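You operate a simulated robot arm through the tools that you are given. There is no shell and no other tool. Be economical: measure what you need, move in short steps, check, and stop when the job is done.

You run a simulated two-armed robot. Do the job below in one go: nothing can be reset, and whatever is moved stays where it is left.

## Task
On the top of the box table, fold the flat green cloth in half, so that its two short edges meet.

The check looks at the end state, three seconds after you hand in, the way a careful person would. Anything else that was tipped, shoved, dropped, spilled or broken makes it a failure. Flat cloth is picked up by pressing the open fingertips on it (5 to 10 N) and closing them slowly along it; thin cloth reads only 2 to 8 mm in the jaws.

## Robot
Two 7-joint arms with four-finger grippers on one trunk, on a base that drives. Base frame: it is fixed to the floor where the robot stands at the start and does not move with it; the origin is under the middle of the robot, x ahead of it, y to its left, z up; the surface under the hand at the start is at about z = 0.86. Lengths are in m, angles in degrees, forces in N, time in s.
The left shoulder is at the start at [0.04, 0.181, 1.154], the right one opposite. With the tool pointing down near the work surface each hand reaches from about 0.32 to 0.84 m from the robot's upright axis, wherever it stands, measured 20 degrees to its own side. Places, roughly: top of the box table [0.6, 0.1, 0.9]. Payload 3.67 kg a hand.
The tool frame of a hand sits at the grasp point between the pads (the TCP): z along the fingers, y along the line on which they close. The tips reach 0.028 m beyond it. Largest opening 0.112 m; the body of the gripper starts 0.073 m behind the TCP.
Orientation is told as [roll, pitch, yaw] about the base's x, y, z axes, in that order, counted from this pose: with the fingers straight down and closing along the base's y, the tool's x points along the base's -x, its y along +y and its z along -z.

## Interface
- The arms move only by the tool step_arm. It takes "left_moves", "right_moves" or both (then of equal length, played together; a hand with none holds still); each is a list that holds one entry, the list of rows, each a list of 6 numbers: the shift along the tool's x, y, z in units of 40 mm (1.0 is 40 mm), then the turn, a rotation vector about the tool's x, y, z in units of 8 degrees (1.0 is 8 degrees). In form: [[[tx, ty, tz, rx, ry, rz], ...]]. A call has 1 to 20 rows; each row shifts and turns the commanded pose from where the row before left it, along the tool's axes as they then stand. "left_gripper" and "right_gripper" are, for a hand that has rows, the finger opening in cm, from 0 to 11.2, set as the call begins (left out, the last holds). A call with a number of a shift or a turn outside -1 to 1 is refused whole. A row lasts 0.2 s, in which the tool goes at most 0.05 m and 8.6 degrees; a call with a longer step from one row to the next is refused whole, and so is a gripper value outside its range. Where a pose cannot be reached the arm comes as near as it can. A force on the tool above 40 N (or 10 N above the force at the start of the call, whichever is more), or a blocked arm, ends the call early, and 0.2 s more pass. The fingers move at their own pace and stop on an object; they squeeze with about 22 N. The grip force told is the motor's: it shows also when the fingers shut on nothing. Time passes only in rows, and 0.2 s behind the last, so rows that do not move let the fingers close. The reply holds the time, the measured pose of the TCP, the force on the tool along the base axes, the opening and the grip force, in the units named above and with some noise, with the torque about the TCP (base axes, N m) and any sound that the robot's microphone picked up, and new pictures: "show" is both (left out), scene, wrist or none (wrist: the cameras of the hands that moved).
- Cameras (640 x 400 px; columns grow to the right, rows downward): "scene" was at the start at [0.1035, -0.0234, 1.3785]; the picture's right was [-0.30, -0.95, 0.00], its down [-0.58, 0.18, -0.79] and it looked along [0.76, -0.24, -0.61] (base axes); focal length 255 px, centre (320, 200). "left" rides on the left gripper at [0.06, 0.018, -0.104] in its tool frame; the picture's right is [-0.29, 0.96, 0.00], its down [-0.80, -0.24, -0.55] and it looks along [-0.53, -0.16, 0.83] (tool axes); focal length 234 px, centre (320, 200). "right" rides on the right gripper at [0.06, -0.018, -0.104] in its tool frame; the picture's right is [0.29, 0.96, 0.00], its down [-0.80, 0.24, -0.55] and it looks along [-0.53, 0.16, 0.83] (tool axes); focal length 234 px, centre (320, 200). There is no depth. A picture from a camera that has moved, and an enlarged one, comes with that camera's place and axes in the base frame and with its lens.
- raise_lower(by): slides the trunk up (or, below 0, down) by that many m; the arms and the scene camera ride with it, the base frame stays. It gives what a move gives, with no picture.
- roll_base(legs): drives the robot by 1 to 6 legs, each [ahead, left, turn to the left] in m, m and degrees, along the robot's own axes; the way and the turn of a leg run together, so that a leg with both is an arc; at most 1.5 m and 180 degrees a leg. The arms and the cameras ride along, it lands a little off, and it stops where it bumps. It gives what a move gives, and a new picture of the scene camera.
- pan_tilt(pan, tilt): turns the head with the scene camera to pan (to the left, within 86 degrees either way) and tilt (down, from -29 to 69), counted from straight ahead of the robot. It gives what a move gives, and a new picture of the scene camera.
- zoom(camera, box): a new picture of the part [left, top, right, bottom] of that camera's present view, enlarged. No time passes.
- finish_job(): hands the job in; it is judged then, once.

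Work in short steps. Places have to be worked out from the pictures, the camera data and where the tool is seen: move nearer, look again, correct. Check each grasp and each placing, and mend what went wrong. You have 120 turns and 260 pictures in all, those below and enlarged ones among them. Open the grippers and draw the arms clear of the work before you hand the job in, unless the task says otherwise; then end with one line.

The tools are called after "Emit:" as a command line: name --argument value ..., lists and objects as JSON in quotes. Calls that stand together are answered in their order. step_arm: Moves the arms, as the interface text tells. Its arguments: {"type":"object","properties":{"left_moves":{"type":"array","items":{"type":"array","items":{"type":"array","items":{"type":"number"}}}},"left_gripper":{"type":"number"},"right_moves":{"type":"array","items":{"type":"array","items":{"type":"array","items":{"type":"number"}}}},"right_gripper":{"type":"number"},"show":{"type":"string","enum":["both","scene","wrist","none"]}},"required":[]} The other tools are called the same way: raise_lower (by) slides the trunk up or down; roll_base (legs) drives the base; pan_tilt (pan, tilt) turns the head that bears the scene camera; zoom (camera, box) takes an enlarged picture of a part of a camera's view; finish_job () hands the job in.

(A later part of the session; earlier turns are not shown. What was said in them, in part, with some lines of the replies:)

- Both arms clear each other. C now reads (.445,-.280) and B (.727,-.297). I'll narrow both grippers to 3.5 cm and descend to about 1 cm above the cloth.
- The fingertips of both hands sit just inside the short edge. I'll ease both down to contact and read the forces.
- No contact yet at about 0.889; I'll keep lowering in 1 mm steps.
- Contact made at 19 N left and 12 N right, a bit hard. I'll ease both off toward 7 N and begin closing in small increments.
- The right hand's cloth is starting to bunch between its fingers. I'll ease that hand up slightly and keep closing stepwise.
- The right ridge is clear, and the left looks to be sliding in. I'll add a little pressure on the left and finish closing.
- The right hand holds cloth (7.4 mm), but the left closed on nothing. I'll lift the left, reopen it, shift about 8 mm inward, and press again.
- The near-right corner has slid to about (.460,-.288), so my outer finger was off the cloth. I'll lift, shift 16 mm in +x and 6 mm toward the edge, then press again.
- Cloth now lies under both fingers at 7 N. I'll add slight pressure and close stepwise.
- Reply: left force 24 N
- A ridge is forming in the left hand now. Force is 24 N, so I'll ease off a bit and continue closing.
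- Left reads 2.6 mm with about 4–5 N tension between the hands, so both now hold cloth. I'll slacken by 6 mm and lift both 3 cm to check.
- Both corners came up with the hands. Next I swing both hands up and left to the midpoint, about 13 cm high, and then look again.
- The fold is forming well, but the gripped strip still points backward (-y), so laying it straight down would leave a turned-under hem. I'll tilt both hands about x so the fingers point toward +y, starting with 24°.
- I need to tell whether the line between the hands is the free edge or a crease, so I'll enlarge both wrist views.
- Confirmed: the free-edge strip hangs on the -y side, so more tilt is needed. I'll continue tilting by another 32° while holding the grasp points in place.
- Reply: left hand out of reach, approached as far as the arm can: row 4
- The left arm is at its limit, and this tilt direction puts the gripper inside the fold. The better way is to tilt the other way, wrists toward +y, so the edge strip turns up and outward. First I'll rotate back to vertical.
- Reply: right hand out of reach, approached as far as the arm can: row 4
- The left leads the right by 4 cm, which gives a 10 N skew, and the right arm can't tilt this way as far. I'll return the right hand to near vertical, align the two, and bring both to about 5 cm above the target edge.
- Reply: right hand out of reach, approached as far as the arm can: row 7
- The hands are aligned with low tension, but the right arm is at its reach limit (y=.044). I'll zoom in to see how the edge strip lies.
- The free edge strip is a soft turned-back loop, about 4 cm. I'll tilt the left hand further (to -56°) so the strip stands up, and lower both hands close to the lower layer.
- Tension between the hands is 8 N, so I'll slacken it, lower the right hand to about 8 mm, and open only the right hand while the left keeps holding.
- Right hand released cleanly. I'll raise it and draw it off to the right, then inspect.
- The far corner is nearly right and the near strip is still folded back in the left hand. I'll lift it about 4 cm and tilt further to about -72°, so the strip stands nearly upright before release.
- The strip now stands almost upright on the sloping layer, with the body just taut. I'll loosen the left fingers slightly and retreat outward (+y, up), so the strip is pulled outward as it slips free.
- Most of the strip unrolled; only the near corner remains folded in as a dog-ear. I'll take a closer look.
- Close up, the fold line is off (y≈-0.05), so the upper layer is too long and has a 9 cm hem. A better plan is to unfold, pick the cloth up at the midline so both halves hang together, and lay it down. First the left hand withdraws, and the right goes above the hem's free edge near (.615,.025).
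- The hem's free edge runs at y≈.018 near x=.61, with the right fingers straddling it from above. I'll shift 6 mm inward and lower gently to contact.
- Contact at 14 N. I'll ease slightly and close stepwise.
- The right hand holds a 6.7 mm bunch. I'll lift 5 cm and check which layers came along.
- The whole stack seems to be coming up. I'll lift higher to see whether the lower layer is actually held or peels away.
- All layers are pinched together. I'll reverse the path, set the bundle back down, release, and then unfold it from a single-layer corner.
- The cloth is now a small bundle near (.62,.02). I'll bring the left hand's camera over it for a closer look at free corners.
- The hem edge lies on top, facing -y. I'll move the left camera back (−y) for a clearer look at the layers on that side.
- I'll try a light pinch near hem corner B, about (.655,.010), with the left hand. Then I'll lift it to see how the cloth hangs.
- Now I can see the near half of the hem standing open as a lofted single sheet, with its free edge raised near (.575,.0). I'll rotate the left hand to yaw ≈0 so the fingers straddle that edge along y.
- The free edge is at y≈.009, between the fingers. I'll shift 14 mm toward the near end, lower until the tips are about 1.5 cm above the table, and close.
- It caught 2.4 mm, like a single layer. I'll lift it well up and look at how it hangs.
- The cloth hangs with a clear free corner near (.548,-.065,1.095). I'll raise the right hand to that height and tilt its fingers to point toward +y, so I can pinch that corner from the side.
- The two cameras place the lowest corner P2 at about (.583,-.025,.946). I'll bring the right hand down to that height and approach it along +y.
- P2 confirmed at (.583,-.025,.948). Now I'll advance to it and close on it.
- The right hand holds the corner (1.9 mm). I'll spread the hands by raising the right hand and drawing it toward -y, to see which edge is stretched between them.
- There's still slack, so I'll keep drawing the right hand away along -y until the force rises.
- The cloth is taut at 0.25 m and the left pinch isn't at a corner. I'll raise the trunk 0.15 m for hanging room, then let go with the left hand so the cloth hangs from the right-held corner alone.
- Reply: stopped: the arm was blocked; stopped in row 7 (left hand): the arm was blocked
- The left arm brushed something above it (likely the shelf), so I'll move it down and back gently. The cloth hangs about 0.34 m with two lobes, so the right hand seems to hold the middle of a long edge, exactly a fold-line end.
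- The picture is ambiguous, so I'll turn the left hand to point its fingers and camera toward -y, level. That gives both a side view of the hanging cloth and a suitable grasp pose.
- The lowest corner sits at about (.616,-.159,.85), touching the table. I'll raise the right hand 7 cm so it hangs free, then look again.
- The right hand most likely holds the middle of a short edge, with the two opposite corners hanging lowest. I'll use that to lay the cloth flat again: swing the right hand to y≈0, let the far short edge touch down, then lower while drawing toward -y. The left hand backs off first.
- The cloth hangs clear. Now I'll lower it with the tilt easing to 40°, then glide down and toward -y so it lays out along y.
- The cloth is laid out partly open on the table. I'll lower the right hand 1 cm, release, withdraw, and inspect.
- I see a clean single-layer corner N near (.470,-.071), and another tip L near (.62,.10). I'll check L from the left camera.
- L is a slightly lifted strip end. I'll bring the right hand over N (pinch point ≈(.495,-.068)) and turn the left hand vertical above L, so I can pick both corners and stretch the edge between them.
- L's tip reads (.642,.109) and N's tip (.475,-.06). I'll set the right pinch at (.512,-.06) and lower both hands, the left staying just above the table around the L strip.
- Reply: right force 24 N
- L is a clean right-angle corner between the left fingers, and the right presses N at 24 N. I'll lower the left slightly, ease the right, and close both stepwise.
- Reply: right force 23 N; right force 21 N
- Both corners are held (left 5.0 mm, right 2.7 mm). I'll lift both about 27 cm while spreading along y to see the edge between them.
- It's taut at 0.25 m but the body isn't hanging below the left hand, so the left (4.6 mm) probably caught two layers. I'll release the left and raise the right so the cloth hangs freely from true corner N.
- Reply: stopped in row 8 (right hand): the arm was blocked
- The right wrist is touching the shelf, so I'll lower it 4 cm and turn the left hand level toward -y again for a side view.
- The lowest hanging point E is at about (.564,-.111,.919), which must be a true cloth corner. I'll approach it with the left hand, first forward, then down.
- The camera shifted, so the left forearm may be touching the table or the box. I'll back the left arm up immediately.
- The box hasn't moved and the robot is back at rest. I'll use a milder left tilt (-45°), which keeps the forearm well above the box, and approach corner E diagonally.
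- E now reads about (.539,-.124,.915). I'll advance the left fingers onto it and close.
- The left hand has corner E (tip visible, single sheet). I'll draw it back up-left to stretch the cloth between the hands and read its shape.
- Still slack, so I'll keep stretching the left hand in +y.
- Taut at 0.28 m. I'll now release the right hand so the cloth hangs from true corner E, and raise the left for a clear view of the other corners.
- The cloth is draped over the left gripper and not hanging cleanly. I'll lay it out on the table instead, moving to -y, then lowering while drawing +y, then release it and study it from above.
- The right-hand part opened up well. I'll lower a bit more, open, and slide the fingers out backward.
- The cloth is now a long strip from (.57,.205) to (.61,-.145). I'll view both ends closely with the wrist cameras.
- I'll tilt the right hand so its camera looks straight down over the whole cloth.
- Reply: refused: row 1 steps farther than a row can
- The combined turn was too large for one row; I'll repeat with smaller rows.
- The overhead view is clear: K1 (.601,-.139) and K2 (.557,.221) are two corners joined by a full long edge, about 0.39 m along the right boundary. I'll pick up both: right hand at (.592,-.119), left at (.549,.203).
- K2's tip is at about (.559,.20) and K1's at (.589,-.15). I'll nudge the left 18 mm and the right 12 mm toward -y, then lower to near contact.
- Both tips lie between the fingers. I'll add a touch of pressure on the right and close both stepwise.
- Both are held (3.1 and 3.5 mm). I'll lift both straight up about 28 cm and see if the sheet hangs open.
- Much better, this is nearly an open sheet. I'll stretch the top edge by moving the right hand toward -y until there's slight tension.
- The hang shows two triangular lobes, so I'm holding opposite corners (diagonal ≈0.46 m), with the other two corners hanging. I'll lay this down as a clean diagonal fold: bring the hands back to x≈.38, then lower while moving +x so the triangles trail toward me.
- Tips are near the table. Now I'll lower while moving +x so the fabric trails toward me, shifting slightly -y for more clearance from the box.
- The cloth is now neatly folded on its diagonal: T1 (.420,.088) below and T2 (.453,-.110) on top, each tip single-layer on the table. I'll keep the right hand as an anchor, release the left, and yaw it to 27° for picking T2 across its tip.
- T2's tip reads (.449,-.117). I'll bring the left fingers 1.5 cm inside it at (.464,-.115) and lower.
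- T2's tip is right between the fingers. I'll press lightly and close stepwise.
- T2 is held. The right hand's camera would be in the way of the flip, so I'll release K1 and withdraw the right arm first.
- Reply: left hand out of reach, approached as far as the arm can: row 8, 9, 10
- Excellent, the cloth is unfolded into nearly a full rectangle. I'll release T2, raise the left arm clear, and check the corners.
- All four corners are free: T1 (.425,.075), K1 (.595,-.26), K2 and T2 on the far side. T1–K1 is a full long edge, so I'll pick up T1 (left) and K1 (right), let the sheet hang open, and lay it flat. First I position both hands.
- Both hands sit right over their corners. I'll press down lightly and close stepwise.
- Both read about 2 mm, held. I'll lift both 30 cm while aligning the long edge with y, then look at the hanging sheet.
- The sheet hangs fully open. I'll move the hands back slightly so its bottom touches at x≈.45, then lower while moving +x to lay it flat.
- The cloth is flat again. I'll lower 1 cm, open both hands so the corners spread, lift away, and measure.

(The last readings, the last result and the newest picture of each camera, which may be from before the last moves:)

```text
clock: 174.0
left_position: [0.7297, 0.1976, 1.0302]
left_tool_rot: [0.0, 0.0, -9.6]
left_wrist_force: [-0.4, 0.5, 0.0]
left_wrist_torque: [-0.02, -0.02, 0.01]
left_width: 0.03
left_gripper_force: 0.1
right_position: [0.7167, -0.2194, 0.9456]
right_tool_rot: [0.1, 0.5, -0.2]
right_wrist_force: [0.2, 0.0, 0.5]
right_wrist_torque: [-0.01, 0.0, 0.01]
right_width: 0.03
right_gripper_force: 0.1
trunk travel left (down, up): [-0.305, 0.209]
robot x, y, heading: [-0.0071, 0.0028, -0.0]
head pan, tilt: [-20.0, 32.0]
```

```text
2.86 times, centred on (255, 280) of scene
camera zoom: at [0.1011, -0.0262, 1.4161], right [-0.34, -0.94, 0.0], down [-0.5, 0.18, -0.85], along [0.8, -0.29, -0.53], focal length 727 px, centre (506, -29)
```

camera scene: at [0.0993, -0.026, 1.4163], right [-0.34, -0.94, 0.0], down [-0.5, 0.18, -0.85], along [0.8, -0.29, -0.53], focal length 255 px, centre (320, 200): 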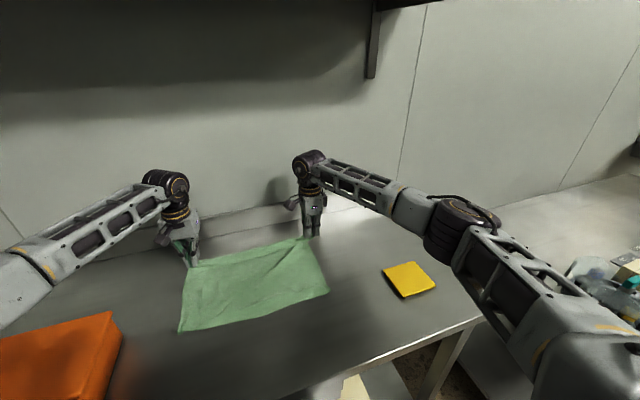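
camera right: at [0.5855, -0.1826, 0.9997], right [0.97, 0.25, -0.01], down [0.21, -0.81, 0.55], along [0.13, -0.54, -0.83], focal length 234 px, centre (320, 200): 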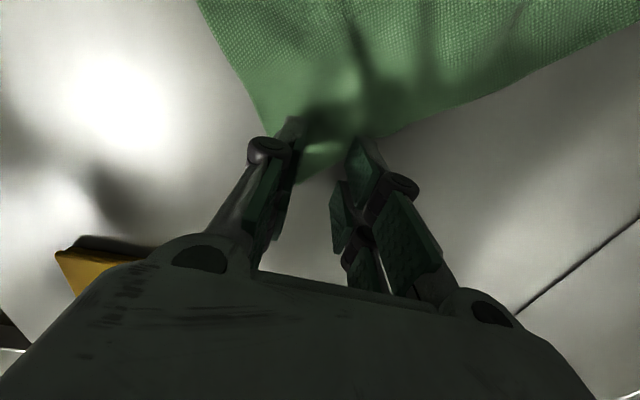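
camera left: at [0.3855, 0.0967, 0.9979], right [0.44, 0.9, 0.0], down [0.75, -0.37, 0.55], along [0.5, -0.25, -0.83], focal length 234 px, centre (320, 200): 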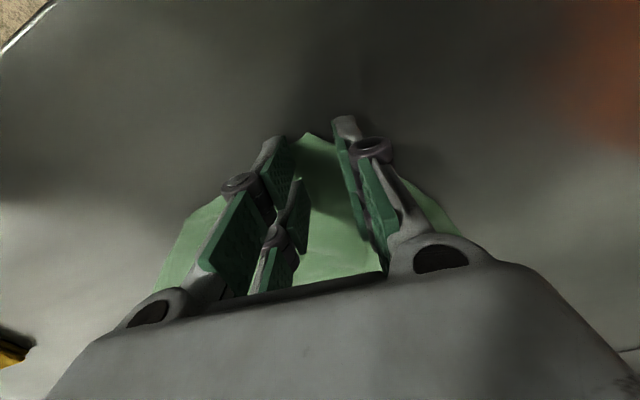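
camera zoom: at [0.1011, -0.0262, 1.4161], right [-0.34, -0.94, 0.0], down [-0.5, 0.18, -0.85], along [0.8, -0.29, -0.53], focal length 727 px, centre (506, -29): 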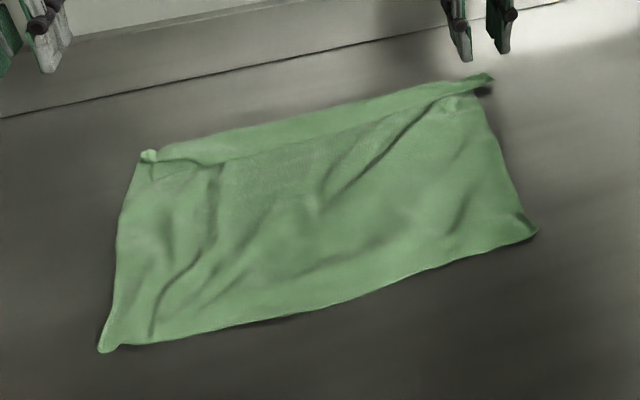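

The sheet is nearly flat; only the far edge has a roughly 3 cm rolled hem. The midline runs from the near mid (.5125,-.021) to the far mid (.728,-.047). I'll now place both hands on it with fingers closing across it, left near and right far, to lift the cloth by its fold line.

Emit:
step_arm --left_moves '[[[0.571, -0.9, 0, 0, 0, 0], [0.571, -0.9, 0, 0, 0, 0], [0.571, -0.9, 0, 0, 0, 0], [0.571, -0.9, 0, 0, 0, 0], [0.571, -0.9, 0, 0, 0, 0], [0.571, -0.9, 0, 0, 0, 0], [0.571, -0.9, 0, 0, 0, 0], [0, 0, 0.84, 0, 0, 0], [0, 0, 0.84, 0, 0, 0], [0, 0, 0.84, 0, 0, 0], [0, 0, 0.84, 0, 0, 0]]]' --right_moves '[[[0.017, 0.62, 0, 0, 0, 0], [0.017, 0.62, 0, 0, 0, 0], [0.017, 0.62, 0, 0, 0, 0], [0.017, 0.62, 0, 0, 0, 0], [0.017, 0.62, 0, 0, 0, 0], [0.017, 0.62, 0, 0, 0, 0], [0.017, 0.62, 0, 0, 0, 0], [0, 0, 0.31, 0, 0, 0], [0, 0, 0.31, 0, 0, 0], [0, 0, 0.31, 0, 0, 0], [0, 0, 0.31, 0, 0, 0]]]' --left_gripper 3 --right_gripper 3 --show "wrist"

```text
clock: 176.4
left_position: [0.5302, -0.0246, 0.896]
left_tool_rot: [0.0, 0.0, -9.6]
left_wrist_force: [0.3, 0.4, -0.5]
left_wrist_torque: [0.0, 0.03, -0.02]
left_width: 0.0297
left_gripper_force: 0.0
right_position: [0.7132, -0.0466, 0.8951]
right_tool_rot: [0.0, 0.6, -0.3]
right_wrist_force: [0.1, 0.1, -0.1]
right_wrist_torque: [-0.03, 0.05, -0.04]
right_width: 0.03
right_gripper_force: 0.0
trunk travel left (down, up): [-0.305, 0.209]
robot x, y, heading: [-0.0068, -0.0012, 0.2]
head pan, tilt: [-20.0, 32.0]
camera right: at [0.6532, -0.0646, 0.9999], right [-0.28, 0.96, 0.0], down [0.8, 0.24, 0.55], along [0.52, 0.16, -0.84], focal length 234 px, centre (320, 200)
camera left: at [0.4727, 0.0041, 0.9983], right [0.44, 0.9, 0.0], down [0.75, -0.37, 0.55], along [0.5, -0.25, -0.83], focal length 234 px, centre (320, 200)
```

right: 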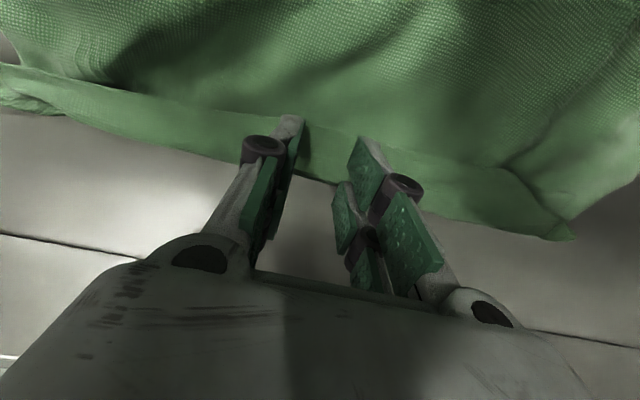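
left: 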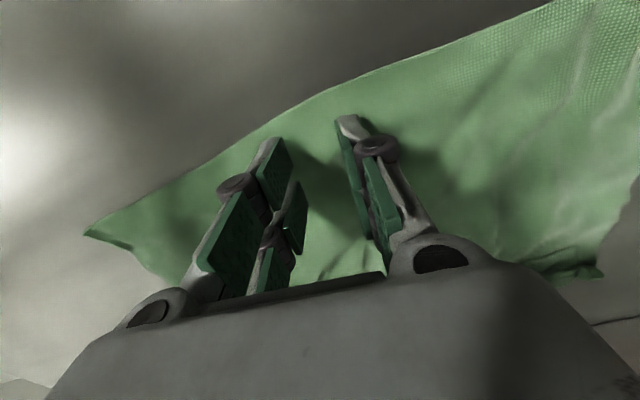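

Both hands straddle the midline; I'll shift the right 6 mm toward +y, then press and close both stepwise.

Emit:
step_arm --left_moves '[[[0, 0, 0.1, 0, 0, 0], [0, 0, 0.06, 0, 0, 0], [0, 0, 0.03, 0, 0, 0], [0, 0, 0.015, 0, 0, 0], [0, 0, 0, 0, 0, 0]]]' --right_moves '[[[0, 0.15, 0, 0, 0, 0], [0, 0, 0.07, 0, 0, 0], [0, 0, 0.03, 0, 0, 0], [0, 0, 0.02, 0, 0, 0], [0, 0, 0, 0, 0, 0]]]' --show "none"

Emit:
step_arm --left_moves '[[[0, 0, 0, 0, 0, 0], [0, 0, 0, 0, 0, 0]]]' --right_moves '[[[0, 0, 0, 0, 0, 0], [0, 0, 0, 0, 0, 0]]]' --left_gripper 2.2 --right_gripper 2.2 --show "none"

Emit:
step_arm --left_moves '[[[0, 0, 0, 0, 0, 0], [0, 0, 0, 0, 0, 0]]]' --right_moves '[[[0, 0, 0, 0, 0, 0], [0, 0, 0, 0, 0, 0]]]' --left_gripper 1.4 --right_gripper 1.4 --show "none"

Emit:
step_arm --left_moves '[[[0, 0, 0, 0, 0, 0], [0, 0, 0, 0, 0, 0], [0, 0, 0, 0, 0, 0]]]' --right_moves '[[[0, 0, 0, 0, 0, 0], [0, 0, 0, 0, 0, 0], [0, 0, 0, 0, 0, 0]]]' --left_gripper 0 --right_gripper 0 --show "none"

```text
clock: 177.6
left_position: [0.5295, -0.0235, 0.8886]
left_tool_rot: [0.0, -0.1, -9.7]
left_wrist_force: [0.4, 0.1, 6.6]
left_wrist_torque: [-0.11, 0.09, 0.01]
left_width: 0.0297
left_gripper_force: 0.0
right_position: [0.7125, -0.0413, 0.8907]
right_tool_rot: [0.1, 0.4, -0.3]
right_wrist_force: [0.1, -0.4, 1.1]
right_wrist_torque: [-0.02, -0.04, 0.03]
right_width: 0.0297
right_gripper_force: 0.0
trunk travel left (down, up): [-0.305, 0.209]
robot x, y, heading: [-0.0031, 0.0048, 0.0]
head pan, tilt: [-20.0, 32.0]
```

```text
clock: 178.2
left_position: [0.529, -0.0238, 0.8882]
left_tool_rot: [0.0, -0.1, -9.7]
left_wrist_force: [0.5, 0.3, 7.9]
left_wrist_torque: [-0.07, 0.08, 0.03]
left_width: 0.021
left_gripper_force: 0.0
right_position: [0.712, -0.0413, 0.8908]
right_tool_rot: [0.1, 0.4, -0.2]
right_wrist_force: [-0.6, -0.4, 0.1]
right_wrist_torque: [0.01, -0.01, 0.01]
right_width: 0.0221
right_gripper_force: 0.1
trunk travel left (down, up): [-0.305, 0.209]
robot x, y, heading: [-0.0052, 0.0015, 0.1]
head pan, tilt: [-20.0, 32.0]
```

```text
clock: 178.8
left_position: [0.5287, -0.0237, 0.8873]
left_tool_rot: [-0.1, -0.1, -9.7]
left_wrist_force: [-0.9, 1.0, 4.3]
left_wrist_torque: [0.01, 0.09, -0.02]
left_width: 0.0127
left_gripper_force: 0.0
right_position: [0.7119, -0.0408, 0.8912]
right_tool_rot: [0.1, 0.4, -0.4]
right_wrist_force: [0.8, -0.1, 0.7]
right_wrist_torque: [-0.03, 0.01, -0.02]
right_width: 0.0139
right_gripper_force: 0.0
trunk travel left (down, up): [-0.305, 0.209]
robot x, y, heading: [-0.0011, 0.001, 0.1]
head pan, tilt: [-20.0, 32.0]
```

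```text
clock: 179.6
left_position: [0.5291, -0.0251, 0.8891]
left_tool_rot: [0.0, 0.0, -9.8]
left_wrist_force: [-0.4, -1.0, 1.5]
left_wrist_torque: [0.02, -0.02, 0.03]
left_width: 0.0029
left_gripper_force: 22.9
right_position: [0.7135, -0.0414, 0.8906]
right_tool_rot: [0.0, 0.3, -0.3]
right_wrist_force: [0.4, -0.2, -0.1]
right_wrist_torque: [0.02, -0.05, 0.02]
right_width: 0.0
right_gripper_force: 21.8
trunk travel left (down, up): [-0.305, 0.209]
robot x, y, heading: [-0.0048, -0.001, 0.2]
head pan, tilt: [-20.0, 32.0]
```

The left has it (2.9 mm); the right never reached contact. I'll reopen the right, shift 6 mm inward, and press properly.

Emit:
step_arm --right_moves '[[[0, 0, -0.3, 0, 0, 0], [0.15, 0, 0, 0, 0, 0], [0, 0, 0, 0, 0, 0]]]' --right_gripper 3.2 --show "none"

Emit:
step_arm --right_moves '[[[0, 0, 0.3, 0, 0, 0], [0, 0, 0.05, 0, 0, 0], [0, 0, 0.03, 0, 0, 0], [0, 0, 0.02, 0, 0, 0], [0, 0, 0, 0, 0, 0]]]' --show "none"

```text
clock: 180.4
left_position: [0.529, -0.0234, 0.8878]
left_tool_rot: [0.0, 0.0, -9.7]
left_wrist_force: [0.3, -0.8, 3.5]
left_wrist_torque: [-0.04, -0.02, -0.01]
left_width: 0.0023
left_gripper_force: 20.2
right_position: [0.7058, -0.0402, 0.9029]
right_tool_rot: [0.0, 0.4, -0.3]
right_wrist_force: [-0.1, 1.5, 0.2]
right_wrist_torque: [-0.03, 0.0, 0.02]
right_width: 0.0322
right_gripper_force: 0.0
trunk travel left (down, up): [-0.305, 0.209]
robot x, y, heading: [-0.005, -0.0, -0.1]
head pan, tilt: [-20.0, 32.0]
```

```text
clock: 181.6
left_position: [0.5278, -0.0234, 0.8886]
left_tool_rot: [-0.1, -0.1, -9.7]
left_wrist_force: [0.0, 0.0, 1.3]
left_wrist_torque: [-0.04, 0.03, 0.0]
left_width: 0.0027
left_gripper_force: 20.5
right_position: [0.7063, -0.0401, 0.8889]
right_tool_rot: [0.1, 0.3, -0.3]
right_wrist_force: [3.1, -0.7, 15.1]
right_wrist_torque: [-0.09, 0.04, 0.07]
right_width: 0.0319
right_gripper_force: 0.0
trunk travel left (down, up): [-0.305, 0.209]
robot x, y, heading: [-0.0052, 0.0007, 0.2]
head pan, tilt: [-20.0, 32.0]
```

Contact at 15 N on the right. Closing stepwise now.

Emit:
step_arm --right_moves '[[[0, 0, 0, 0, 0, 0], [0, 0, 0, 0, 0, 0]]]' --right_gripper 2.3 --show "none"

Emit:
step_arm --right_moves '[[[0, 0, 0, 0, 0, 0], [0, 0, 0, 0, 0, 0]]]' --right_gripper 1.4 --show "none"

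Emit:
step_arm --right_moves '[[[0, 0, 0, 0, 0, 0], [0, 0, 0, 0, 0, 0], [0, 0, 0, 0, 0, 0]]]' --right_gripper 0 --show "none"

```text
clock: 182.2
left_position: [0.5278, -0.0236, 0.8883]
left_tool_rot: [-0.1, 0.0, -9.8]
left_wrist_force: [-0.2, 0.4, -0.9]
left_wrist_torque: [-0.02, 0.01, 0.0]
left_width: 0.0032
left_gripper_force: 23.4
right_position: [0.7062, -0.0411, 0.8891]
right_tool_rot: [0.1, 0.3, -0.3]
right_wrist_force: [-0.6, -0.6, 18.6]
right_wrist_torque: [-0.04, 0.07, 0.02]
right_width: 0.0212
right_gripper_force: 0.1
trunk travel left (down, up): [-0.305, 0.209]
robot x, y, heading: [-0.0016, -0.0001, 0.2]
head pan, tilt: [-20.0, 32.0]
```

```text
clock: 182.8
left_position: [0.5279, -0.0234, 0.8895]
left_tool_rot: [0.0, 0.0, -9.8]
left_wrist_force: [-0.1, 1.0, 1.9]
left_wrist_torque: [0.03, -0.03, 0.0]
left_width: 0.0023
left_gripper_force: 23.0
right_position: [0.7056, -0.0399, 0.8884]
right_tool_rot: [0.2, 0.2, -0.3]
right_wrist_force: [0.0, 1.2, 17.4]
right_wrist_torque: [-0.04, 0.12, 0.01]
right_width: 0.0131
right_gripper_force: 0.0
trunk travel left (down, up): [-0.305, 0.209]
robot x, y, heading: [-0.0016, 0.0002, 0.1]
head pan, tilt: [-20.0, 32.0]
```

```text
clock: 183.6
left_position: [0.5281, -0.0243, 0.8883]
left_tool_rot: [0.1, -0.2, -9.7]
left_wrist_force: [-0.2, -1.6, 1.0]
left_wrist_torque: [0.01, 0.0, 0.01]
left_width: 0.0024
left_gripper_force: 23.4
right_position: [0.7047, -0.0417, 0.8878]
right_tool_rot: [0.0, 0.4, -0.4]
right_wrist_force: [-1.4, -0.1, 12.7]
right_wrist_torque: [0.01, 0.07, -0.01]
right_width: 0.0041
right_gripper_force: 22.1
trunk travel left (down, up): [-0.305, 0.209]
robot x, y, heading: [-0.0058, 0.0015, 0.3]
head pan, tilt: [-20.0, 32.0]
```

Both now hold (2.4 and 4.1 mm). I'll lift 24 cm so both halves hang free, and look.

Emit:
step_arm --left_moves '[[[0, 0, -0.4, 0, 0, 0], [0, 0, -0.8, 0, 0, 0], [0, 0, -0.8, 0, 0, 0], [0, 0, -0.8, 0, 0, 0], [0, 0, -0.8, 0, 0, 0], [0, 0, -0.8, 0, 0, 0], [0, 0, -0.8, 0, 0, 0], [0, 0, -0.8, 0, 0, 0], [0, 0, 0, 0, 0, 0], [0, 0, 0, 0, 0, 0]]]' --right_moves '[[[0, 0, -0.4, 0, 0, 0], [0, 0, -0.8, 0, 0, 0], [0, 0, -0.8, 0, 0, 0], [0, 0, -0.8, 0, 0, 0], [0, 0, -0.8, 0, 0, 0], [0, 0, -0.8, 0, 0, 0], [0, 0, -0.8, 0, 0, 0], [0, 0, -0.8, 0, 0, 0], [0, 0, 0, 0, 0, 0], [0, 0, 0, 0, 0, 0]]]' --show "none"

Emit:
zoom --camera "scene" --box '[160, 160, 360, 330]'

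```text
clock: 185.8
left_position: [0.5283, -0.0237, 1.1284]
left_tool_rot: [0.0, 0.0, -9.6]
left_wrist_force: [0.2, -1.0, -0.4]
left_wrist_torque: [0.01, -0.03, 0.03]
left_width: 0.0029
left_gripper_force: 21.2
right_position: [0.7085, -0.041, 1.1265]
right_tool_rot: [0.1, 0.5, -0.3]
right_wrist_force: [-0.3, 0.1, -0.5]
right_wrist_torque: [0.03, 0.0, -0.01]
right_width: 0.0034
right_gripper_force: 22.0
trunk travel left (down, up): [-0.305, 0.209]
robot x, y, heading: [-0.0028, 0.0048, 0.2]
head pan, tilt: [-20.0, 32.0]
```

```text
2.35 times, centred on (260, 245) of scene
camera zoom: at [0.1009, -0.0261, 1.4161], right [-0.34, -0.94, 0.0], down [-0.5, 0.18, -0.85], along [0.8, -0.29, -0.53], focal length 599 px, centre (461, 94)
```

zoom: 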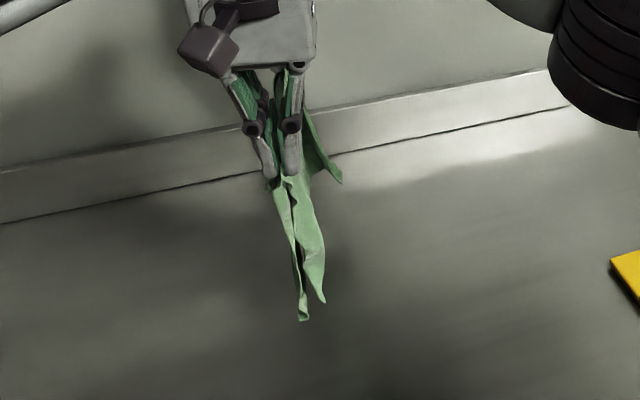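

Both halves hang together, with the near corners level to about 2 cm. Now I lower until the edges touch, then glide toward -y while lowering so both layers lay out together toward +y.

Emit:
step_arm --left_moves '[[[0, 0, 0.4, 0, 0, 0], [0, 0, 0.4, 0, 0, 0], [0, 0, 0.3, 0, 0, 0], [0, 0, 0, 0, 0, 0], [-0.09, -0.52, 0.56, 0, 0, 0], [-0.09, -0.52, 0.56, 0, 0, 0], [-0.09, -0.52, 0.56, 0, 0, 0], [-0.09, -0.52, 0.56, 0, 0, 0], [-0.09, -0.52, 0.56, 0, 0, 0], [-0.09, -0.52, 0.56, 0, 0, 0], [-0.09, -0.52, 0.56, 0, 0, 0], [-0.09, -0.52, 0.56, 0, 0, 0], [0, 0, 0, 0, 0, 0]]]' --right_moves '[[[0, 0, 0.4, 0, 0, 0], [0, 0, 0.4, 0, 0, 0], [0, 0, 0.3, 0, 0, 0], [0, 0, 0, 0, 0, 0], [0, -0.53, 0.56, 0, 0, 0], [0, -0.53, 0.56, 0, 0, 0], [0, -0.53, 0.56, 0, 0, 0], [0, -0.53, 0.56, 0, 0, 0], [0, -0.53, 0.56, 0, 0, 0], [0, -0.53, 0.56, 0, 0, 0], [0, -0.53, 0.56, 0, 0, 0], [0, -0.53, 0.56, 0, 0, 0], [0, 0, 0, 0, 0, 0]]]' --show "none"

Emit:
zoom --camera "scene" --box '[180, 200, 380, 350]'

```text
clock: 188.6
left_position: [0.5292, -0.1922, 0.905]
left_tool_rot: [-0.1, 0.0, -9.8]
left_wrist_force: [-0.7, -0.7, -0.1]
left_wrist_torque: [-0.03, -0.04, 0.02]
left_width: 0.0027
left_gripper_force: 24.2
right_position: [0.7041, -0.2096, 0.9038]
right_tool_rot: [0.0, 0.4, -0.2]
right_wrist_force: [0.4, 0.0, 0.0]
right_wrist_torque: [0.0, 0.02, 0.0]
right_width: 0.0036
right_gripper_force: 22.1
trunk travel left (down, up): [-0.305, 0.209]
robot x, y, heading: [-0.0044, 0.002, 0.3]
head pan, tilt: [-20.0, 32.0]
```

```text
2.67 times, centred on (280, 275) of scene
camera zoom: at [0.1008, -0.025, 1.4162], right [-0.34, -0.94, 0.0], down [-0.5, 0.18, -0.85], along [0.8, -0.29, -0.53], focal length 679 px, centre (427, 0)
```

zoom: 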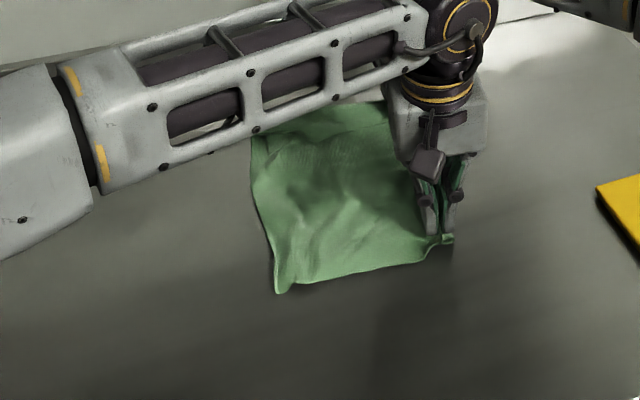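

The folded cloth lies nicely. I'll lower to just above the table, drag 2 cm further -y to smooth both layers, then open and lift straight up.

Emit:
step_arm --left_moves '[[[0, 0, 0.25, 0, 0, 0], [-0.04, -0.25, 0.05, 0, 0, 0], [-0.04, -0.25, 0, 0, 0, 0], [0, 0, 0, 0, 0, 0]]]' --right_moves '[[[0, 0, 0.25, 0, 0, 0], [0, -0.25, 0.05, 0, 0, 0], [0, -0.25, 0, 0, 0, 0], [0, 0, 0, 0, 0, 0]]]' --show "none"

Emit:
step_arm --left_moves '[[[0, 0, 0, 0, 0, 0], [0, 0, 0, 0, 0, 0], [0, 0, -0.4, 0, 0, 0], [0, 0, -0.8, 0, 0, 0], [0, 0, -0.9, 0, 0, 0], [0, 0, -0.9, 0, 0, 0], [0.8, 0.4, -0.3, 0, 0, 0], [0.8, 0.6, 0, 0, 0, 0], [0, 0.9, 0, 0, 0, 0], [0, 0.9, 0, 0, 0, 0], [0, 0.9, 0, 0, 0, 0], [0, 0.9, 0, 0, 0, 0], [0, 0.9, 0, 0, 0, 0]]]' --right_moves '[[[0, 0, 0, 0, 0, 0], [0, 0, 0, 0, 0, 0], [0, 0, -0.4, 0, 0, 0], [0, 0, -0.8, 0, 0, 0], [0, 0, -0.9, 0, 0, 0], [0, 0, -0.9, 0, 0, 0], [0, -0.8, 0, 0, 0, 0], [0, -0.8, 0, 0, 0, 0], [0, -0.8, 0, 0, 0, 0], [0, 0, 0, 0, 0, 0], [0, 0, 0, 0, 0, 0], [0, 0, 0, 0, 0, 0], [0, 0, 0, 0, 0, 0]]]' --left_gripper 2.2 --right_gripper 2.2 --show "none"

Emit:
zoom --camera "scene" --box '[210, 210, 370, 330]'

```text
clock: 189.6
left_position: [0.5294, -0.2127, 0.8935]
left_tool_rot: [0.0, 0.0, -9.7]
left_wrist_force: [0.2, 0.4, -0.6]
left_wrist_torque: [-0.04, 0.0, -0.03]
left_width: 0.003
left_gripper_force: 21.3
right_position: [0.7056, -0.2296, 0.8925]
right_tool_rot: [0.0, 0.4, -0.3]
right_wrist_force: [-0.6, 0.3, 5.6]
right_wrist_torque: [-0.02, -0.02, -0.03]
right_width: 0.0034
right_gripper_force: 21.7
trunk travel left (down, up): [-0.305, 0.209]
robot x, y, heading: [-0.0077, 0.0032, 0.4]
head pan, tilt: [-20.0, 32.0]
```

```text
clock: 192.4
left_position: [0.5029, 0.0175, 1.0237]
left_tool_rot: [-0.1, 0.0, -9.8]
left_wrist_force: [-0.6, -0.3, -0.4]
left_wrist_torque: [0.0, -0.03, 0.04]
left_width: 0.0221
left_gripper_force: 0.2
right_position: [0.7066, -0.3259, 1.0117]
right_tool_rot: [0.0, 0.5, -0.3]
right_wrist_force: [-0.1, 1.5, -0.2]
right_wrist_torque: [-0.03, -0.02, -0.01]
right_width: 0.0222
right_gripper_force: 0.1
trunk travel left (down, up): [-0.305, 0.209]
robot x, y, heading: [-0.0063, 0.001, 0.3]
head pan, tilt: [-20.0, 32.0]
```

```text
3.33 times, centred on (290, 270) of scene
camera zoom: at [0.1009, -0.0245, 1.4161], right [-0.34, -0.94, 0.0], down [-0.5, 0.18, -0.85], along [0.8, -0.29, -0.53], focal length 849 px, centre (420, -33)
```

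zoom: 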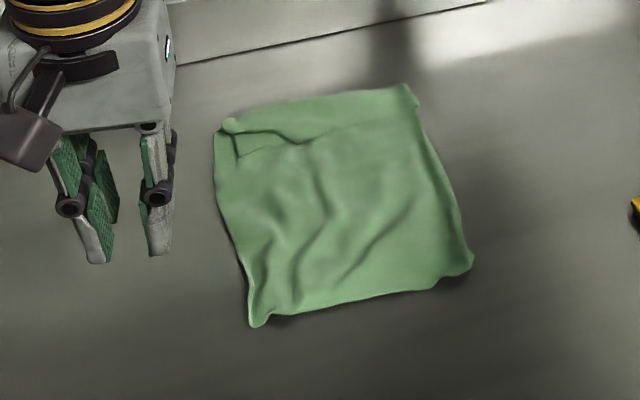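

The cloth is folded in half with its short edges together on the left. One flaw remains, the rolled 3 cm hem at the far edge. Hanging it from the near edge should drop the hem open, and laying it back with the hands moving toward me keeps the gripped edge flat. I'll position both hands at the near edge corners.

Emit:
step_arm --left_moves '[[[0, 0, 0, 0, 0, -0.6], [0, 0, 0, 0, 0, -0.6], [-0.2, -0.67, 0, 0, 0, 0], [-0.2, -0.67, 0, 0, 0, 0], [-0.2, -0.66, 0, 0, 0, 0], [0, 0, 0, 0, 0, 0], [0, 0, 0.8, 0, 0, 0], [0, 0, 0.8, 0, 0, 0], [0, 0, 0.8, 0, 0, 0], [0, 0, 0.7, 0, 0, 0]]]' --right_moves '[[[0.75, 0.54, 0, 0, 0, 0], [0.75, 0.54, 0, 0, 0, 0], [0.75, 0.54, 0, 0, 0, 0], [0.75, 0.54, 0, 0, 0, 0], [0.75, 0.54, 0, 0, 0, 0], [0.75, 0.55, 0, 0, 0, 0], [0, 0, 0.75, 0, 0, 0], [0, 0, 0.75, 0, 0, 0], [0, 0, 0.75, 0, 0, 0], [0, 0, 0.55, 0, 0, 0]]]' --left_gripper 3 --right_gripper 3 --show "wrist"

```text
clock: 194.6
left_position: [0.5269, -0.0658, 0.8997]
left_tool_rot: [0.1, 0.0, -0.1]
left_wrist_force: [0.4, -0.5, 0.0]
left_wrist_torque: [0.02, 0.04, 0.01]
left_width: 0.0299
left_gripper_force: 0.1
right_position: [0.5269, -0.196, 0.9018]
right_tool_rot: [0.0, 0.5, -0.2]
right_wrist_force: [-0.6, -0.7, 0.5]
right_wrist_torque: [-0.01, 0.02, -0.02]
right_width: 0.0303
right_gripper_force: 0.1
trunk travel left (down, up): [-0.305, 0.209]
robot x, y, heading: [-0.0035, 0.0013, -0.1]
head pan, tilt: [-20.0, 32.0]
camera right: at [0.466, -0.2138, 1.0052], right [-0.28, 0.96, 0.0], down [0.8, 0.24, 0.55], along [0.52, 0.16, -0.84], focal length 234 px, centre (320, 200)
camera left: at [0.4664, -0.0478, 1.0025], right [0.29, 0.96, 0.0], down [0.8, -0.24, 0.55], along [0.53, -0.16, -0.83], focal length 234 px, centre (320, 200)
```

right: 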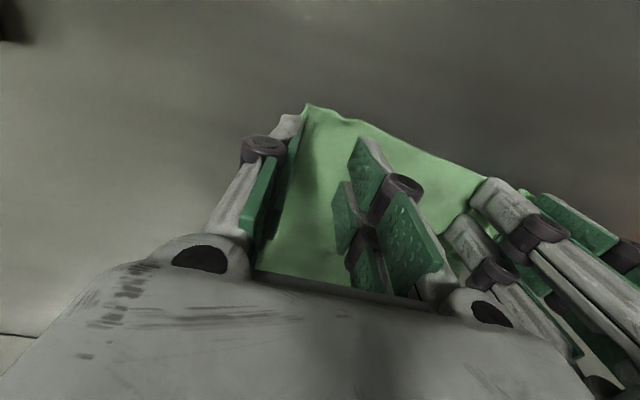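
left: 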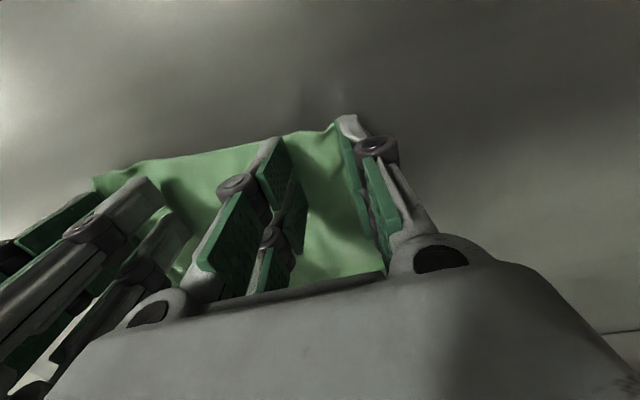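

Outer fingers are right at the cloth edges, so I'll bring each hand 4 mm inward with a 2.2 cm opening, and press down firmly enough to catch both layers.

Emit:
step_arm --left_moves '[[[0, -0.1, 0, 0, 0, 0], [0, 0, 0, 0, 0, 0], [0, 0, 0.15, 0, 0, 0], [0, 0, 0.08, 0, 0, 0], [0, 0, 0.05, 0, 0, 0], [0, 0, 0.03, 0, 0, 0], [0, 0, 0, 0, 0, 0]]]' --right_moves '[[[0, 0.1, 0, 0, 0, 0], [0, 0, 0, 0, 0, 0], [0, 0, 0.2, 0, 0, 0], [0, 0, 0.08, 0, 0, 0], [0, 0, 0.05, 0, 0, 0], [0, 0, 0.03, 0, 0, 0], [0, 0, 0, 0, 0, 0]]]' --left_gripper 2.2 --right_gripper 2.2 --show "none"

```text
clock: 196.2
left_position: [0.5263, -0.0701, 0.8898]
left_tool_rot: [0.0, -0.1, -0.1]
left_wrist_force: [0.0, -0.7, 1.5]
left_wrist_torque: [-0.04, 0.02, 0.03]
left_width: 0.0221
left_gripper_force: 0.0
right_position: [0.5245, -0.1915, 0.8903]
right_tool_rot: [0.1, 0.1, -0.2]
right_wrist_force: [4.6, -2.6, 32.9]
right_wrist_torque: [-0.72, 0.12, 0.07]
right_width: 0.0219
right_gripper_force: 0.4
trunk travel left (down, up): [-0.305, 0.209]
robot x, y, heading: [-0.0068, 0.0034, 0.4]
head pan, tilt: [-20.0, 32.0]
```

Emit:
step_arm --left_moves '[[[0, 0, 0.05, 0, 0, 0], [0, 0, 0, 0, 0, 0]]]' --right_moves '[[[0, 0, -0.05, 0, 0, 0], [0, 0, 0, 0, 0, 0]]]' --left_gripper 1.7 --right_gripper 1.7 --show "none"

Emit:
step_arm --left_moves '[[[0, 0, 0, 0, 0, 0], [0, 0, 0, 0, 0, 0]]]' --right_moves '[[[0, 0, 0, 0, 0, 0], [0, 0, 0, 0, 0, 0]]]' --left_gripper 1.0 --right_gripper 1.0 --show "none"

Emit:
step_arm --left_moves '[[[0, 0, 0, 0, 0, 0], [0, 0, 0, 0, 0, 0], [0, 0, 0, 0, 0, 0]]]' --right_moves '[[[0, 0, 0, 0, 0, 0], [0, 0, 0, 0, 0, 0], [0, 0, 0, 0, 0, 0]]]' --left_gripper 0 --right_gripper 0 --show "none"

```text
clock: 196.8
left_position: [0.5267, -0.0688, 0.888]
left_tool_rot: [0.0, -0.2, -0.1]
left_wrist_force: [-2.0, -0.4, 14.5]
left_wrist_torque: [-0.14, 0.16, -0.02]
left_width: 0.016
left_gripper_force: 0.0
right_position: [0.5238, -0.191, 0.8898]
right_tool_rot: [0.2, 0.4, -0.3]
right_wrist_force: [6.3, -2.4, 25.2]
right_wrist_torque: [-0.45, 0.02, 0.13]
right_width: 0.017
right_gripper_force: 0.0
trunk travel left (down, up): [-0.305, 0.209]
robot x, y, heading: [-0.0025, 0.0036, 0.1]
head pan, tilt: [-20.0, 32.0]
```

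```text
clock: 197.4
left_position: [0.5254, -0.0695, 0.8899]
left_tool_rot: [0.0, -0.1, -0.1]
left_wrist_force: [0.4, -1.7, 17.2]
left_wrist_torque: [-0.18, 0.11, 0.03]
left_width: 0.0095
left_gripper_force: 0.1
right_position: [0.5237, -0.1914, 0.8894]
right_tool_rot: [0.1, 0.5, -0.3]
right_wrist_force: [0.1, -3.1, 19.0]
right_wrist_torque: [-0.32, 0.12, 0.02]
right_width: 0.0096
right_gripper_force: 0.0
trunk travel left (down, up): [-0.305, 0.209]
robot x, y, heading: [-0.0024, 0.0013, 0.2]
head pan, tilt: [-20.0, 32.0]
```

```text
clock: 198.2
left_position: [0.5255, -0.071, 0.8878]
left_tool_rot: [0.0, -0.2, -0.2]
left_wrist_force: [-0.5, -6.6, 18.8]
left_wrist_torque: [-0.23, -0.09, -0.07]
left_width: 0.0037
left_gripper_force: 22.4
right_position: [0.5229, -0.1906, 0.8888]
right_tool_rot: [0.1, 0.4, -0.2]
right_wrist_force: [-1.0, 1.5, 12.5]
right_wrist_torque: [0.01, 0.05, 0.08]
right_width: 0.0025
right_gripper_force: 22.2
trunk travel left (down, up): [-0.305, 0.209]
robot x, y, heading: [-0.0051, 0.0011, 0.1]
head pan, tilt: [-20.0, 32.0]
```

Left 3.7 mm, right 2.5 mm. I'll lift 5 cm and check whether both layers come up together.

Emit:
step_arm --left_moves '[[[0, 0, -0.4, 0, 0, 0], [0, 0, -0.5, 0, 0, 0], [0, 0, -0.5, 0, 0, 0], [0, 0, 0, 0, 0, 0]]]' --right_moves '[[[0, 0, -0.4, 0, 0, 0], [0, 0, -0.5, 0, 0, 0], [0, 0, -0.5, 0, 0, 0], [0, 0, 0, 0, 0, 0]]]' --show "none"

Emit:
zoom --camera "scene" --box '[210, 190, 390, 330]'

```text
clock: 199.2
left_position: [0.5275, -0.0701, 0.9423]
left_tool_rot: [0.0, 0.0, -0.1]
left_wrist_force: [1.1, -6.8, -0.7]
left_wrist_torque: [-0.17, 0.01, -0.17]
left_width: 0.0036
left_gripper_force: 21.2
right_position: [0.5261, -0.1911, 0.9451]
right_tool_rot: [0.0, 0.5, -0.2]
right_wrist_force: [0.6, 6.8, -0.6]
right_wrist_torque: [0.2, -0.01, 0.15]
right_width: 0.0023
right_gripper_force: 22.3
trunk travel left (down, up): [-0.305, 0.209]
robot x, y, heading: [-0.0021, 0.0024, 0.1]
head pan, tilt: [-20.0, 32.0]
```

```text
2.86 times, centred on (300, 260) of scene
camera zoom: at [0.1011, -0.0264, 1.416], right [-0.34, -0.94, 0.0], down [-0.5, 0.18, -0.85], along [0.8, -0.29, -0.53], focal length 727 px, centre (377, 29)
```

zoom: 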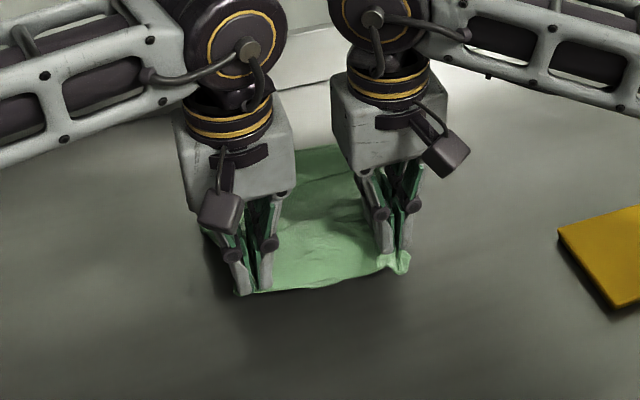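

No layer stayed behind. I'll continue lifting to about 30 cm and look at the hanging fold.

Emit:
step_arm --left_moves '[[[0, 0, -0.8, 0, 0, 0], [0, 0, -0.8, 0, 0, 0], [0, 0, -0.8, 0, 0, 0], [0, 0, -0.8, 0, 0, 0], [0, 0, -0.8, 0, 0, 0], [0, 0, -0.8, 0, 0, 0], [0, 0, -0.8, 0, 0, 0], [0, 0, -0.5, 0, 0, 0], [0, 0, 0, 0, 0, 0], [0, 0, 0, 0, 0, 0]]]' --right_moves '[[[0, 0, -0.8, 0, 0, 0], [0, 0, -0.8, 0, 0, 0], [0, 0, -0.8, 0, 0, 0], [0, 0, -0.8, 0, 0, 0], [0, 0, -0.8, 0, 0, 0], [0, 0, -0.8, 0, 0, 0], [0, 0, -0.8, 0, 0, 0], [0, 0, -0.5, 0, 0, 0], [0, 0, 0, 0, 0, 0], [0, 0, 0, 0, 0, 0]]]' --show "none"

Emit:
zoom --camera "scene" --box '[190, 130, 390, 310]'

```text
clock: 201.4
left_position: [0.5273, -0.0695, 1.186]
left_tool_rot: [0.0, 0.0, -0.2]
left_wrist_force: [0.1, -6.2, -0.9]
left_wrist_torque: [-0.18, -0.01, -0.15]
left_width: 0.0028
left_gripper_force: 21.6
right_position: [0.5291, -0.1921, 1.1886]
right_tool_rot: [0.0, 0.3, -0.3]
right_wrist_force: [0.5, 6.2, -0.1]
right_wrist_torque: [0.22, 0.0, 0.14]
right_width: 0.0024
right_gripper_force: 22.5
trunk travel left (down, up): [-0.305, 0.209]
robot x, y, heading: [-0.0022, 0.004, 0.2]
head pan, tilt: [-20.0, 32.0]
```

```text
2.22 times, centred on (290, 220) of scene
camera zoom: at [0.1009, -0.0263, 1.4161], right [-0.34, -0.94, 0.0], down [-0.5, 0.18, -0.85], along [0.8, -0.29, -0.53], focal length 566 px, centre (387, 156)
```

zoom: 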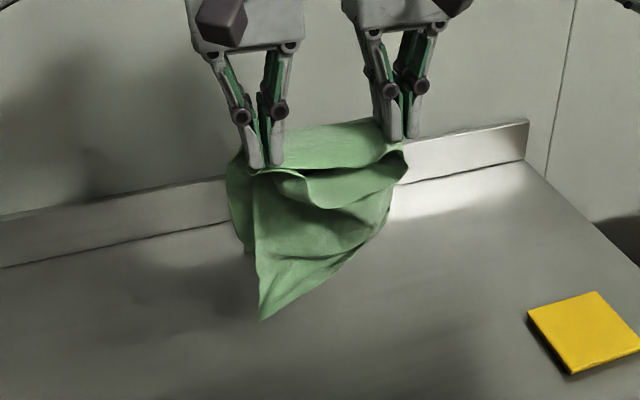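

The layers hang with the front one a little slack. I'll lay it back down by moving +x first, then lowering while drawing toward me so it spreads out behind the hands.

Emit:
step_arm --left_moves '[[[-0.875, 0, 0, 0, 0, 0], [-0.875, 0, 0, 0, 0, 0], [-0.875, 0, 0.5, 0, 0, 0], [-0.875, 0, 0.5, 0, 0, 0], [0, 0, 0.5, 0, 0, 0], [0, 0, 0.5, 0, 0, 0], [0, 0, 0.5, 0, 0, 0], [0.6, 0, 0.6, 0, 0, 0], [0.6, 0, 0.6, 0, 0, 0], [0.6, 0, 0.6, 0, 0, 0], [0.6, 0, 0.6, 0, 0, 0], [0.6, 0, 0.6, 0, 0, 0], [0.6, 0, 0.6, 0, 0, 0], [0.6, 0, 0.6, 0, 0, 0], [0.6, 0, 0.5, 0, 0, 0], [0.4, 0, 0, 0, 0, 0], [0, 0, 0, 0, 0, 0]]]' --right_moves '[[[-0.875, 0, 0, 0, 0, 0], [-0.875, 0, 0, 0, 0, 0], [-0.875, 0, 0.5, 0, 0, 0], [-0.875, 0, 0.5, 0, 0, 0], [0, 0, 0.5, 0, 0, 0], [0, 0, 0.5, 0, 0, 0], [0, 0, 0.5, 0, 0, 0], [0.6, 0, 0.6, 0, 0, 0], [0.6, 0, 0.6, 0, 0, 0], [0.6, 0, 0.6, 0, 0, 0], [0.6, 0, 0.6, 0, 0, 0], [0.6, 0, 0.6, 0, 0, 0], [0.6, 0, 0.6, 0, 0, 0], [0.6, 0, 0.6, 0, 0, 0], [0.6, 0, 0.5, 0, 0, 0], [0.4, 0, 0, 0, 0, 0], [0, 0, 0, 0, 0, 0]]]' --show "none"

Emit:
zoom --camera "scene" --box '[190, 190, 390, 340]'

```text
clock: 205.0
left_position: [0.4609, -0.0692, 0.8992]
left_tool_rot: [0.0, 0.0, -0.1]
left_wrist_force: [-0.5, -6.9, -0.3]
left_wrist_torque: [-0.21, 0.02, -0.16]
left_width: 0.0028
left_gripper_force: 21.8
right_position: [0.4579, -0.1909, 0.9008]
right_tool_rot: [0.0, 0.4, -0.4]
right_wrist_force: [0.7, 5.5, -0.1]
right_wrist_torque: [0.19, 0.01, 0.11]
right_width: 0.002
right_gripper_force: 21.6
trunk travel left (down, up): [-0.305, 0.209]
robot x, y, heading: [-0.0045, 0.0021, 0.3]
head pan, tilt: [-20.0, 32.0]
```

```text
2.67 times, centred on (290, 265) of scene
camera zoom: at [0.1017, -0.0263, 1.416], right [-0.34, -0.94, 0.0], down [-0.5, 0.18, -0.85], along [0.8, -0.29, -0.53], focal length 679 px, centre (400, 27)
```

zoom: 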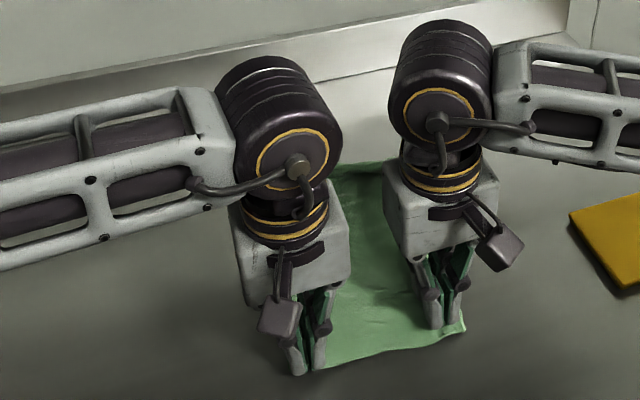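

It's laid flat behind the hands. I'll lower slightly, open, lift straight up, and clear both arms for a look.

Emit:
step_arm --left_moves '[[[0, 0, 0.15, 0, 0, 0], [0, 0, 0, 0, 0, 0]]]' --right_moves '[[[0, 0, 0.15, 0, 0, 0], [0, 0, 0, 0, 0, 0]]]' --show "none"

Emit:
step_arm --left_moves '[[[0, 0, 0, 0, 0, 0], [0, 0, 0, 0, 0, 0], [0, 0, -0.4, 0, 0, 0], [0, 0, -0.8, 0, 0, 0], [0, 0, -0.9, 0, 0, 0], [0, 0.9, -0.4, 0, 0, 0], [0, 0.9, 0, 0, 0, 0], [0, 0.9, 0, 0, 0, 0], [0, 0.9, 0, 0, 0, 0], [0, 0.9, 0, 0, 0, 0], [0, 0.9, 0, 0, 0, 0]]]' --right_moves '[[[0, 0, 0, 0, 0, 0], [0, 0, 0, 0, 0, 0], [0, 0, -0.4, 0, 0, 0], [0, 0, -0.8, 0, 0, 0], [0, 0, -0.9, 0, 0, 0], [0, -0.9, -0.4, 0, 0, 0], [0, -0.9, 0, 0, 0, 0], [0, -0.9, 0, 0, 0, 0], [0, -0.9, 0, 0, 0, 0], [0, -0.9, 0, 0, 0, 0], [0, -0.9, 0, 0, 0, 0]]]' --left_gripper 2.4 --right_gripper 2.4 --show "none"

Emit:
zoom --camera "scene" --box '[210, 210, 370, 350]'

```text
clock: 205.6
left_position: [0.4587, -0.0696, 0.8925]
left_tool_rot: [0.0, 0.0, -0.2]
left_wrist_force: [-0.5, -5.8, 0.8]
left_wrist_torque: [-0.15, 0.02, -0.16]
left_width: 0.003
left_gripper_force: 22.5
right_position: [0.4573, -0.1917, 0.8955]
right_tool_rot: [0.1, 0.5, -0.4]
right_wrist_force: [1.0, 6.3, -0.2]
right_wrist_torque: [0.18, -0.03, 0.11]
right_width: 0.0026
right_gripper_force: 22.1
trunk travel left (down, up): [-0.305, 0.209]
robot x, y, heading: [-0.0017, 0.0052, 0.1]
head pan, tilt: [-20.0, 32.0]
```

```text
clock: 208.0
left_position: [0.4591, 0.1479, 0.9935]
left_tool_rot: [0.1, -0.1, 0.0]
left_wrist_force: [0.2, -0.9, -0.4]
left_wrist_torque: [-0.01, -0.02, -0.04]
left_width: 0.024
left_gripper_force: 0.0
right_position: [0.4568, -0.4068, 0.9952]
right_tool_rot: [0.0, 0.3, -0.2]
right_wrist_force: [0.5, -0.2, 0.7]
right_wrist_torque: [-0.04, 0.0, -0.01]
right_width: 0.0243
right_gripper_force: 0.1
trunk travel left (down, up): [-0.305, 0.209]
robot x, y, heading: [-0.0038, 0.0042, 0.1]
head pan, tilt: [-20.0, 32.0]
```

```text
2.86 times, centred on (290, 280) of scene
camera zoom: at [0.0997, -0.0256, 1.4162], right [-0.34, -0.94, 0.0], down [-0.5, 0.18, -0.85], along [0.8, -0.29, -0.53], focal length 727 px, centre (406, -29)
```

zoom: 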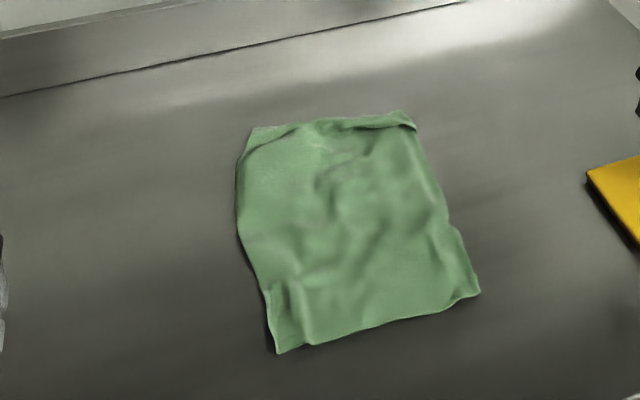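

The hem opened and the cloth is now about 0.25 × 0.18 m, a proper half. I'll take a close look at the left side to check that the two short edges meet.

Emit:
zoom --camera "scene" --box '[265, 242, 340, 318]'

Emit:
zoom --camera "left" --box '[0, 0, 400, 250]'

```text
5.26 times, centred on (302, 280) of scene
camera zoom: at [0.0997, -0.0256, 1.4162], right [-0.34, -0.94, 0.0], down [-0.5, 0.18, -0.85], along [0.8, -0.29, -0.53], focal length 1340 px, centre (412, -221)
```

zoom: 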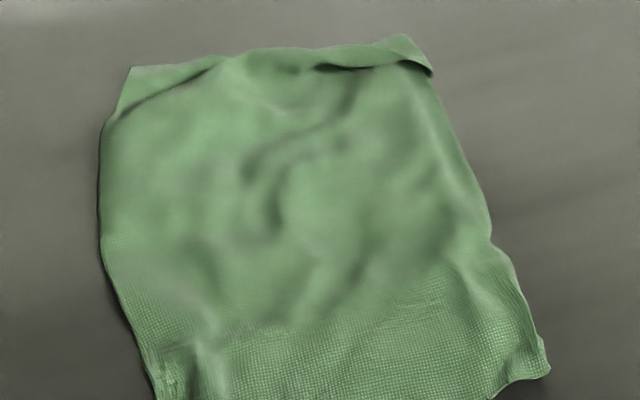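

```text
1.60 times, centred on (200, 125) of left
camera zoom: at [0.3975, 0.1654, 1.096], right [0.29, 0.96, 0.0], down [0.8, -0.24, 0.56], along [0.53, -0.16, -0.83], focal length 375 px, centre (512, 320)
```

zoom: 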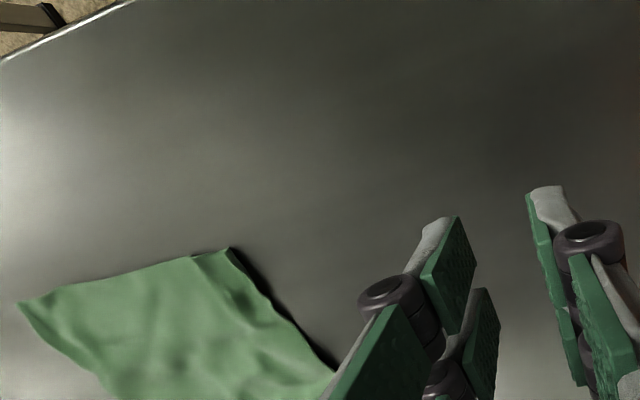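

Only one clean boundary shows along the left, so the short edges lie together, and the lower layer peeks out just slightly at the far side. The yellow pad and orange box are undisturbed. I'll raise both open hands clear and hand in.

Emit:
step_arm --left_moves '[[[0, 0.5, -0.8, 0, 0, 0], [0, 0, -0.8, 0, 0, 0], [0, 0, -0.8, 0, 0, 0], [0, 0, 0, 0, 0, 0], [0, 0, 0, 0, 0, 0]]]' --right_moves '[[[0, 0, -0.8, 0, 0, 0], [0, 0, -0.8, 0, 0, 0], [0, 0, -0.8, 0, 0, 0], [0, 0, 0, 0, 0, 0], [0, 0, 0, 0, 0, 0]]]' --left_gripper 8 --right_gripper 8 --show "scene"

```text
clock: 209.2
left_position: [0.4607, 0.1646, 1.0882]
left_tool_rot: [-0.1, 0.0, -0.1]
left_wrist_force: [0.1, -0.3, -1.2]
left_wrist_torque: [0.03, -0.03, -0.01]
left_width: 0.0801
left_gripper_force: 0.1
right_position: [0.4588, -0.4079, 1.0911]
right_tool_rot: [0.1, 0.5, -0.3]
right_wrist_force: [-0.6, 0.0, 0.2]
right_wrist_torque: [0.02, 0.0, 0.02]
right_width: 0.0799
right_gripper_force: 0.1
trunk travel left (down, up): [-0.305, 0.209]
robot x, y, heading: [-0.0065, 0.0017, -0.0]
head pan, tilt: [-20.0, 32.0]
camera scene: at [0.1012, -0.0266, 1.416], right [-0.34, -0.94, 0.0], down [-0.5, 0.18, -0.85], along [0.8, -0.29, -0.53], focal length 255 px, centre (320, 200)
```

scene: 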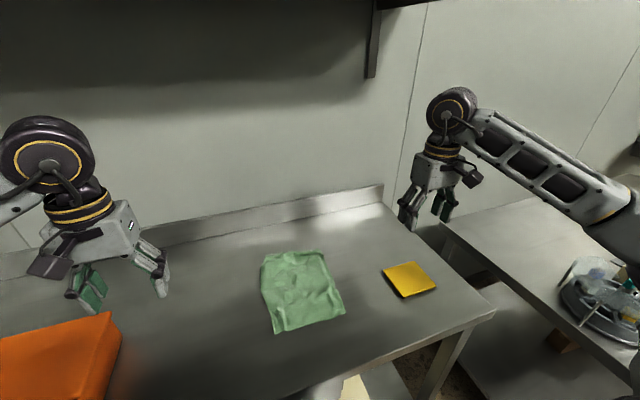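

The cloth lies folded in half, both arms are clear, and nothing else was moved. Handing in.

Emit:
finish_job

```text
The job is handed in.
```

The green cloth is folded in half on the box table with its short edges together on the left, as far as I could see from above. It still has some wrinkles, and the layers are slightly out of line at the far edge, with a bit of edge turned over at the far right. I could not check the lower layer's short edge directly. The left forearm probably brushed the orange box once, and both arms touched what I took to be the overhead shelf. The box and the yellow pad looked unmoved afterwards.
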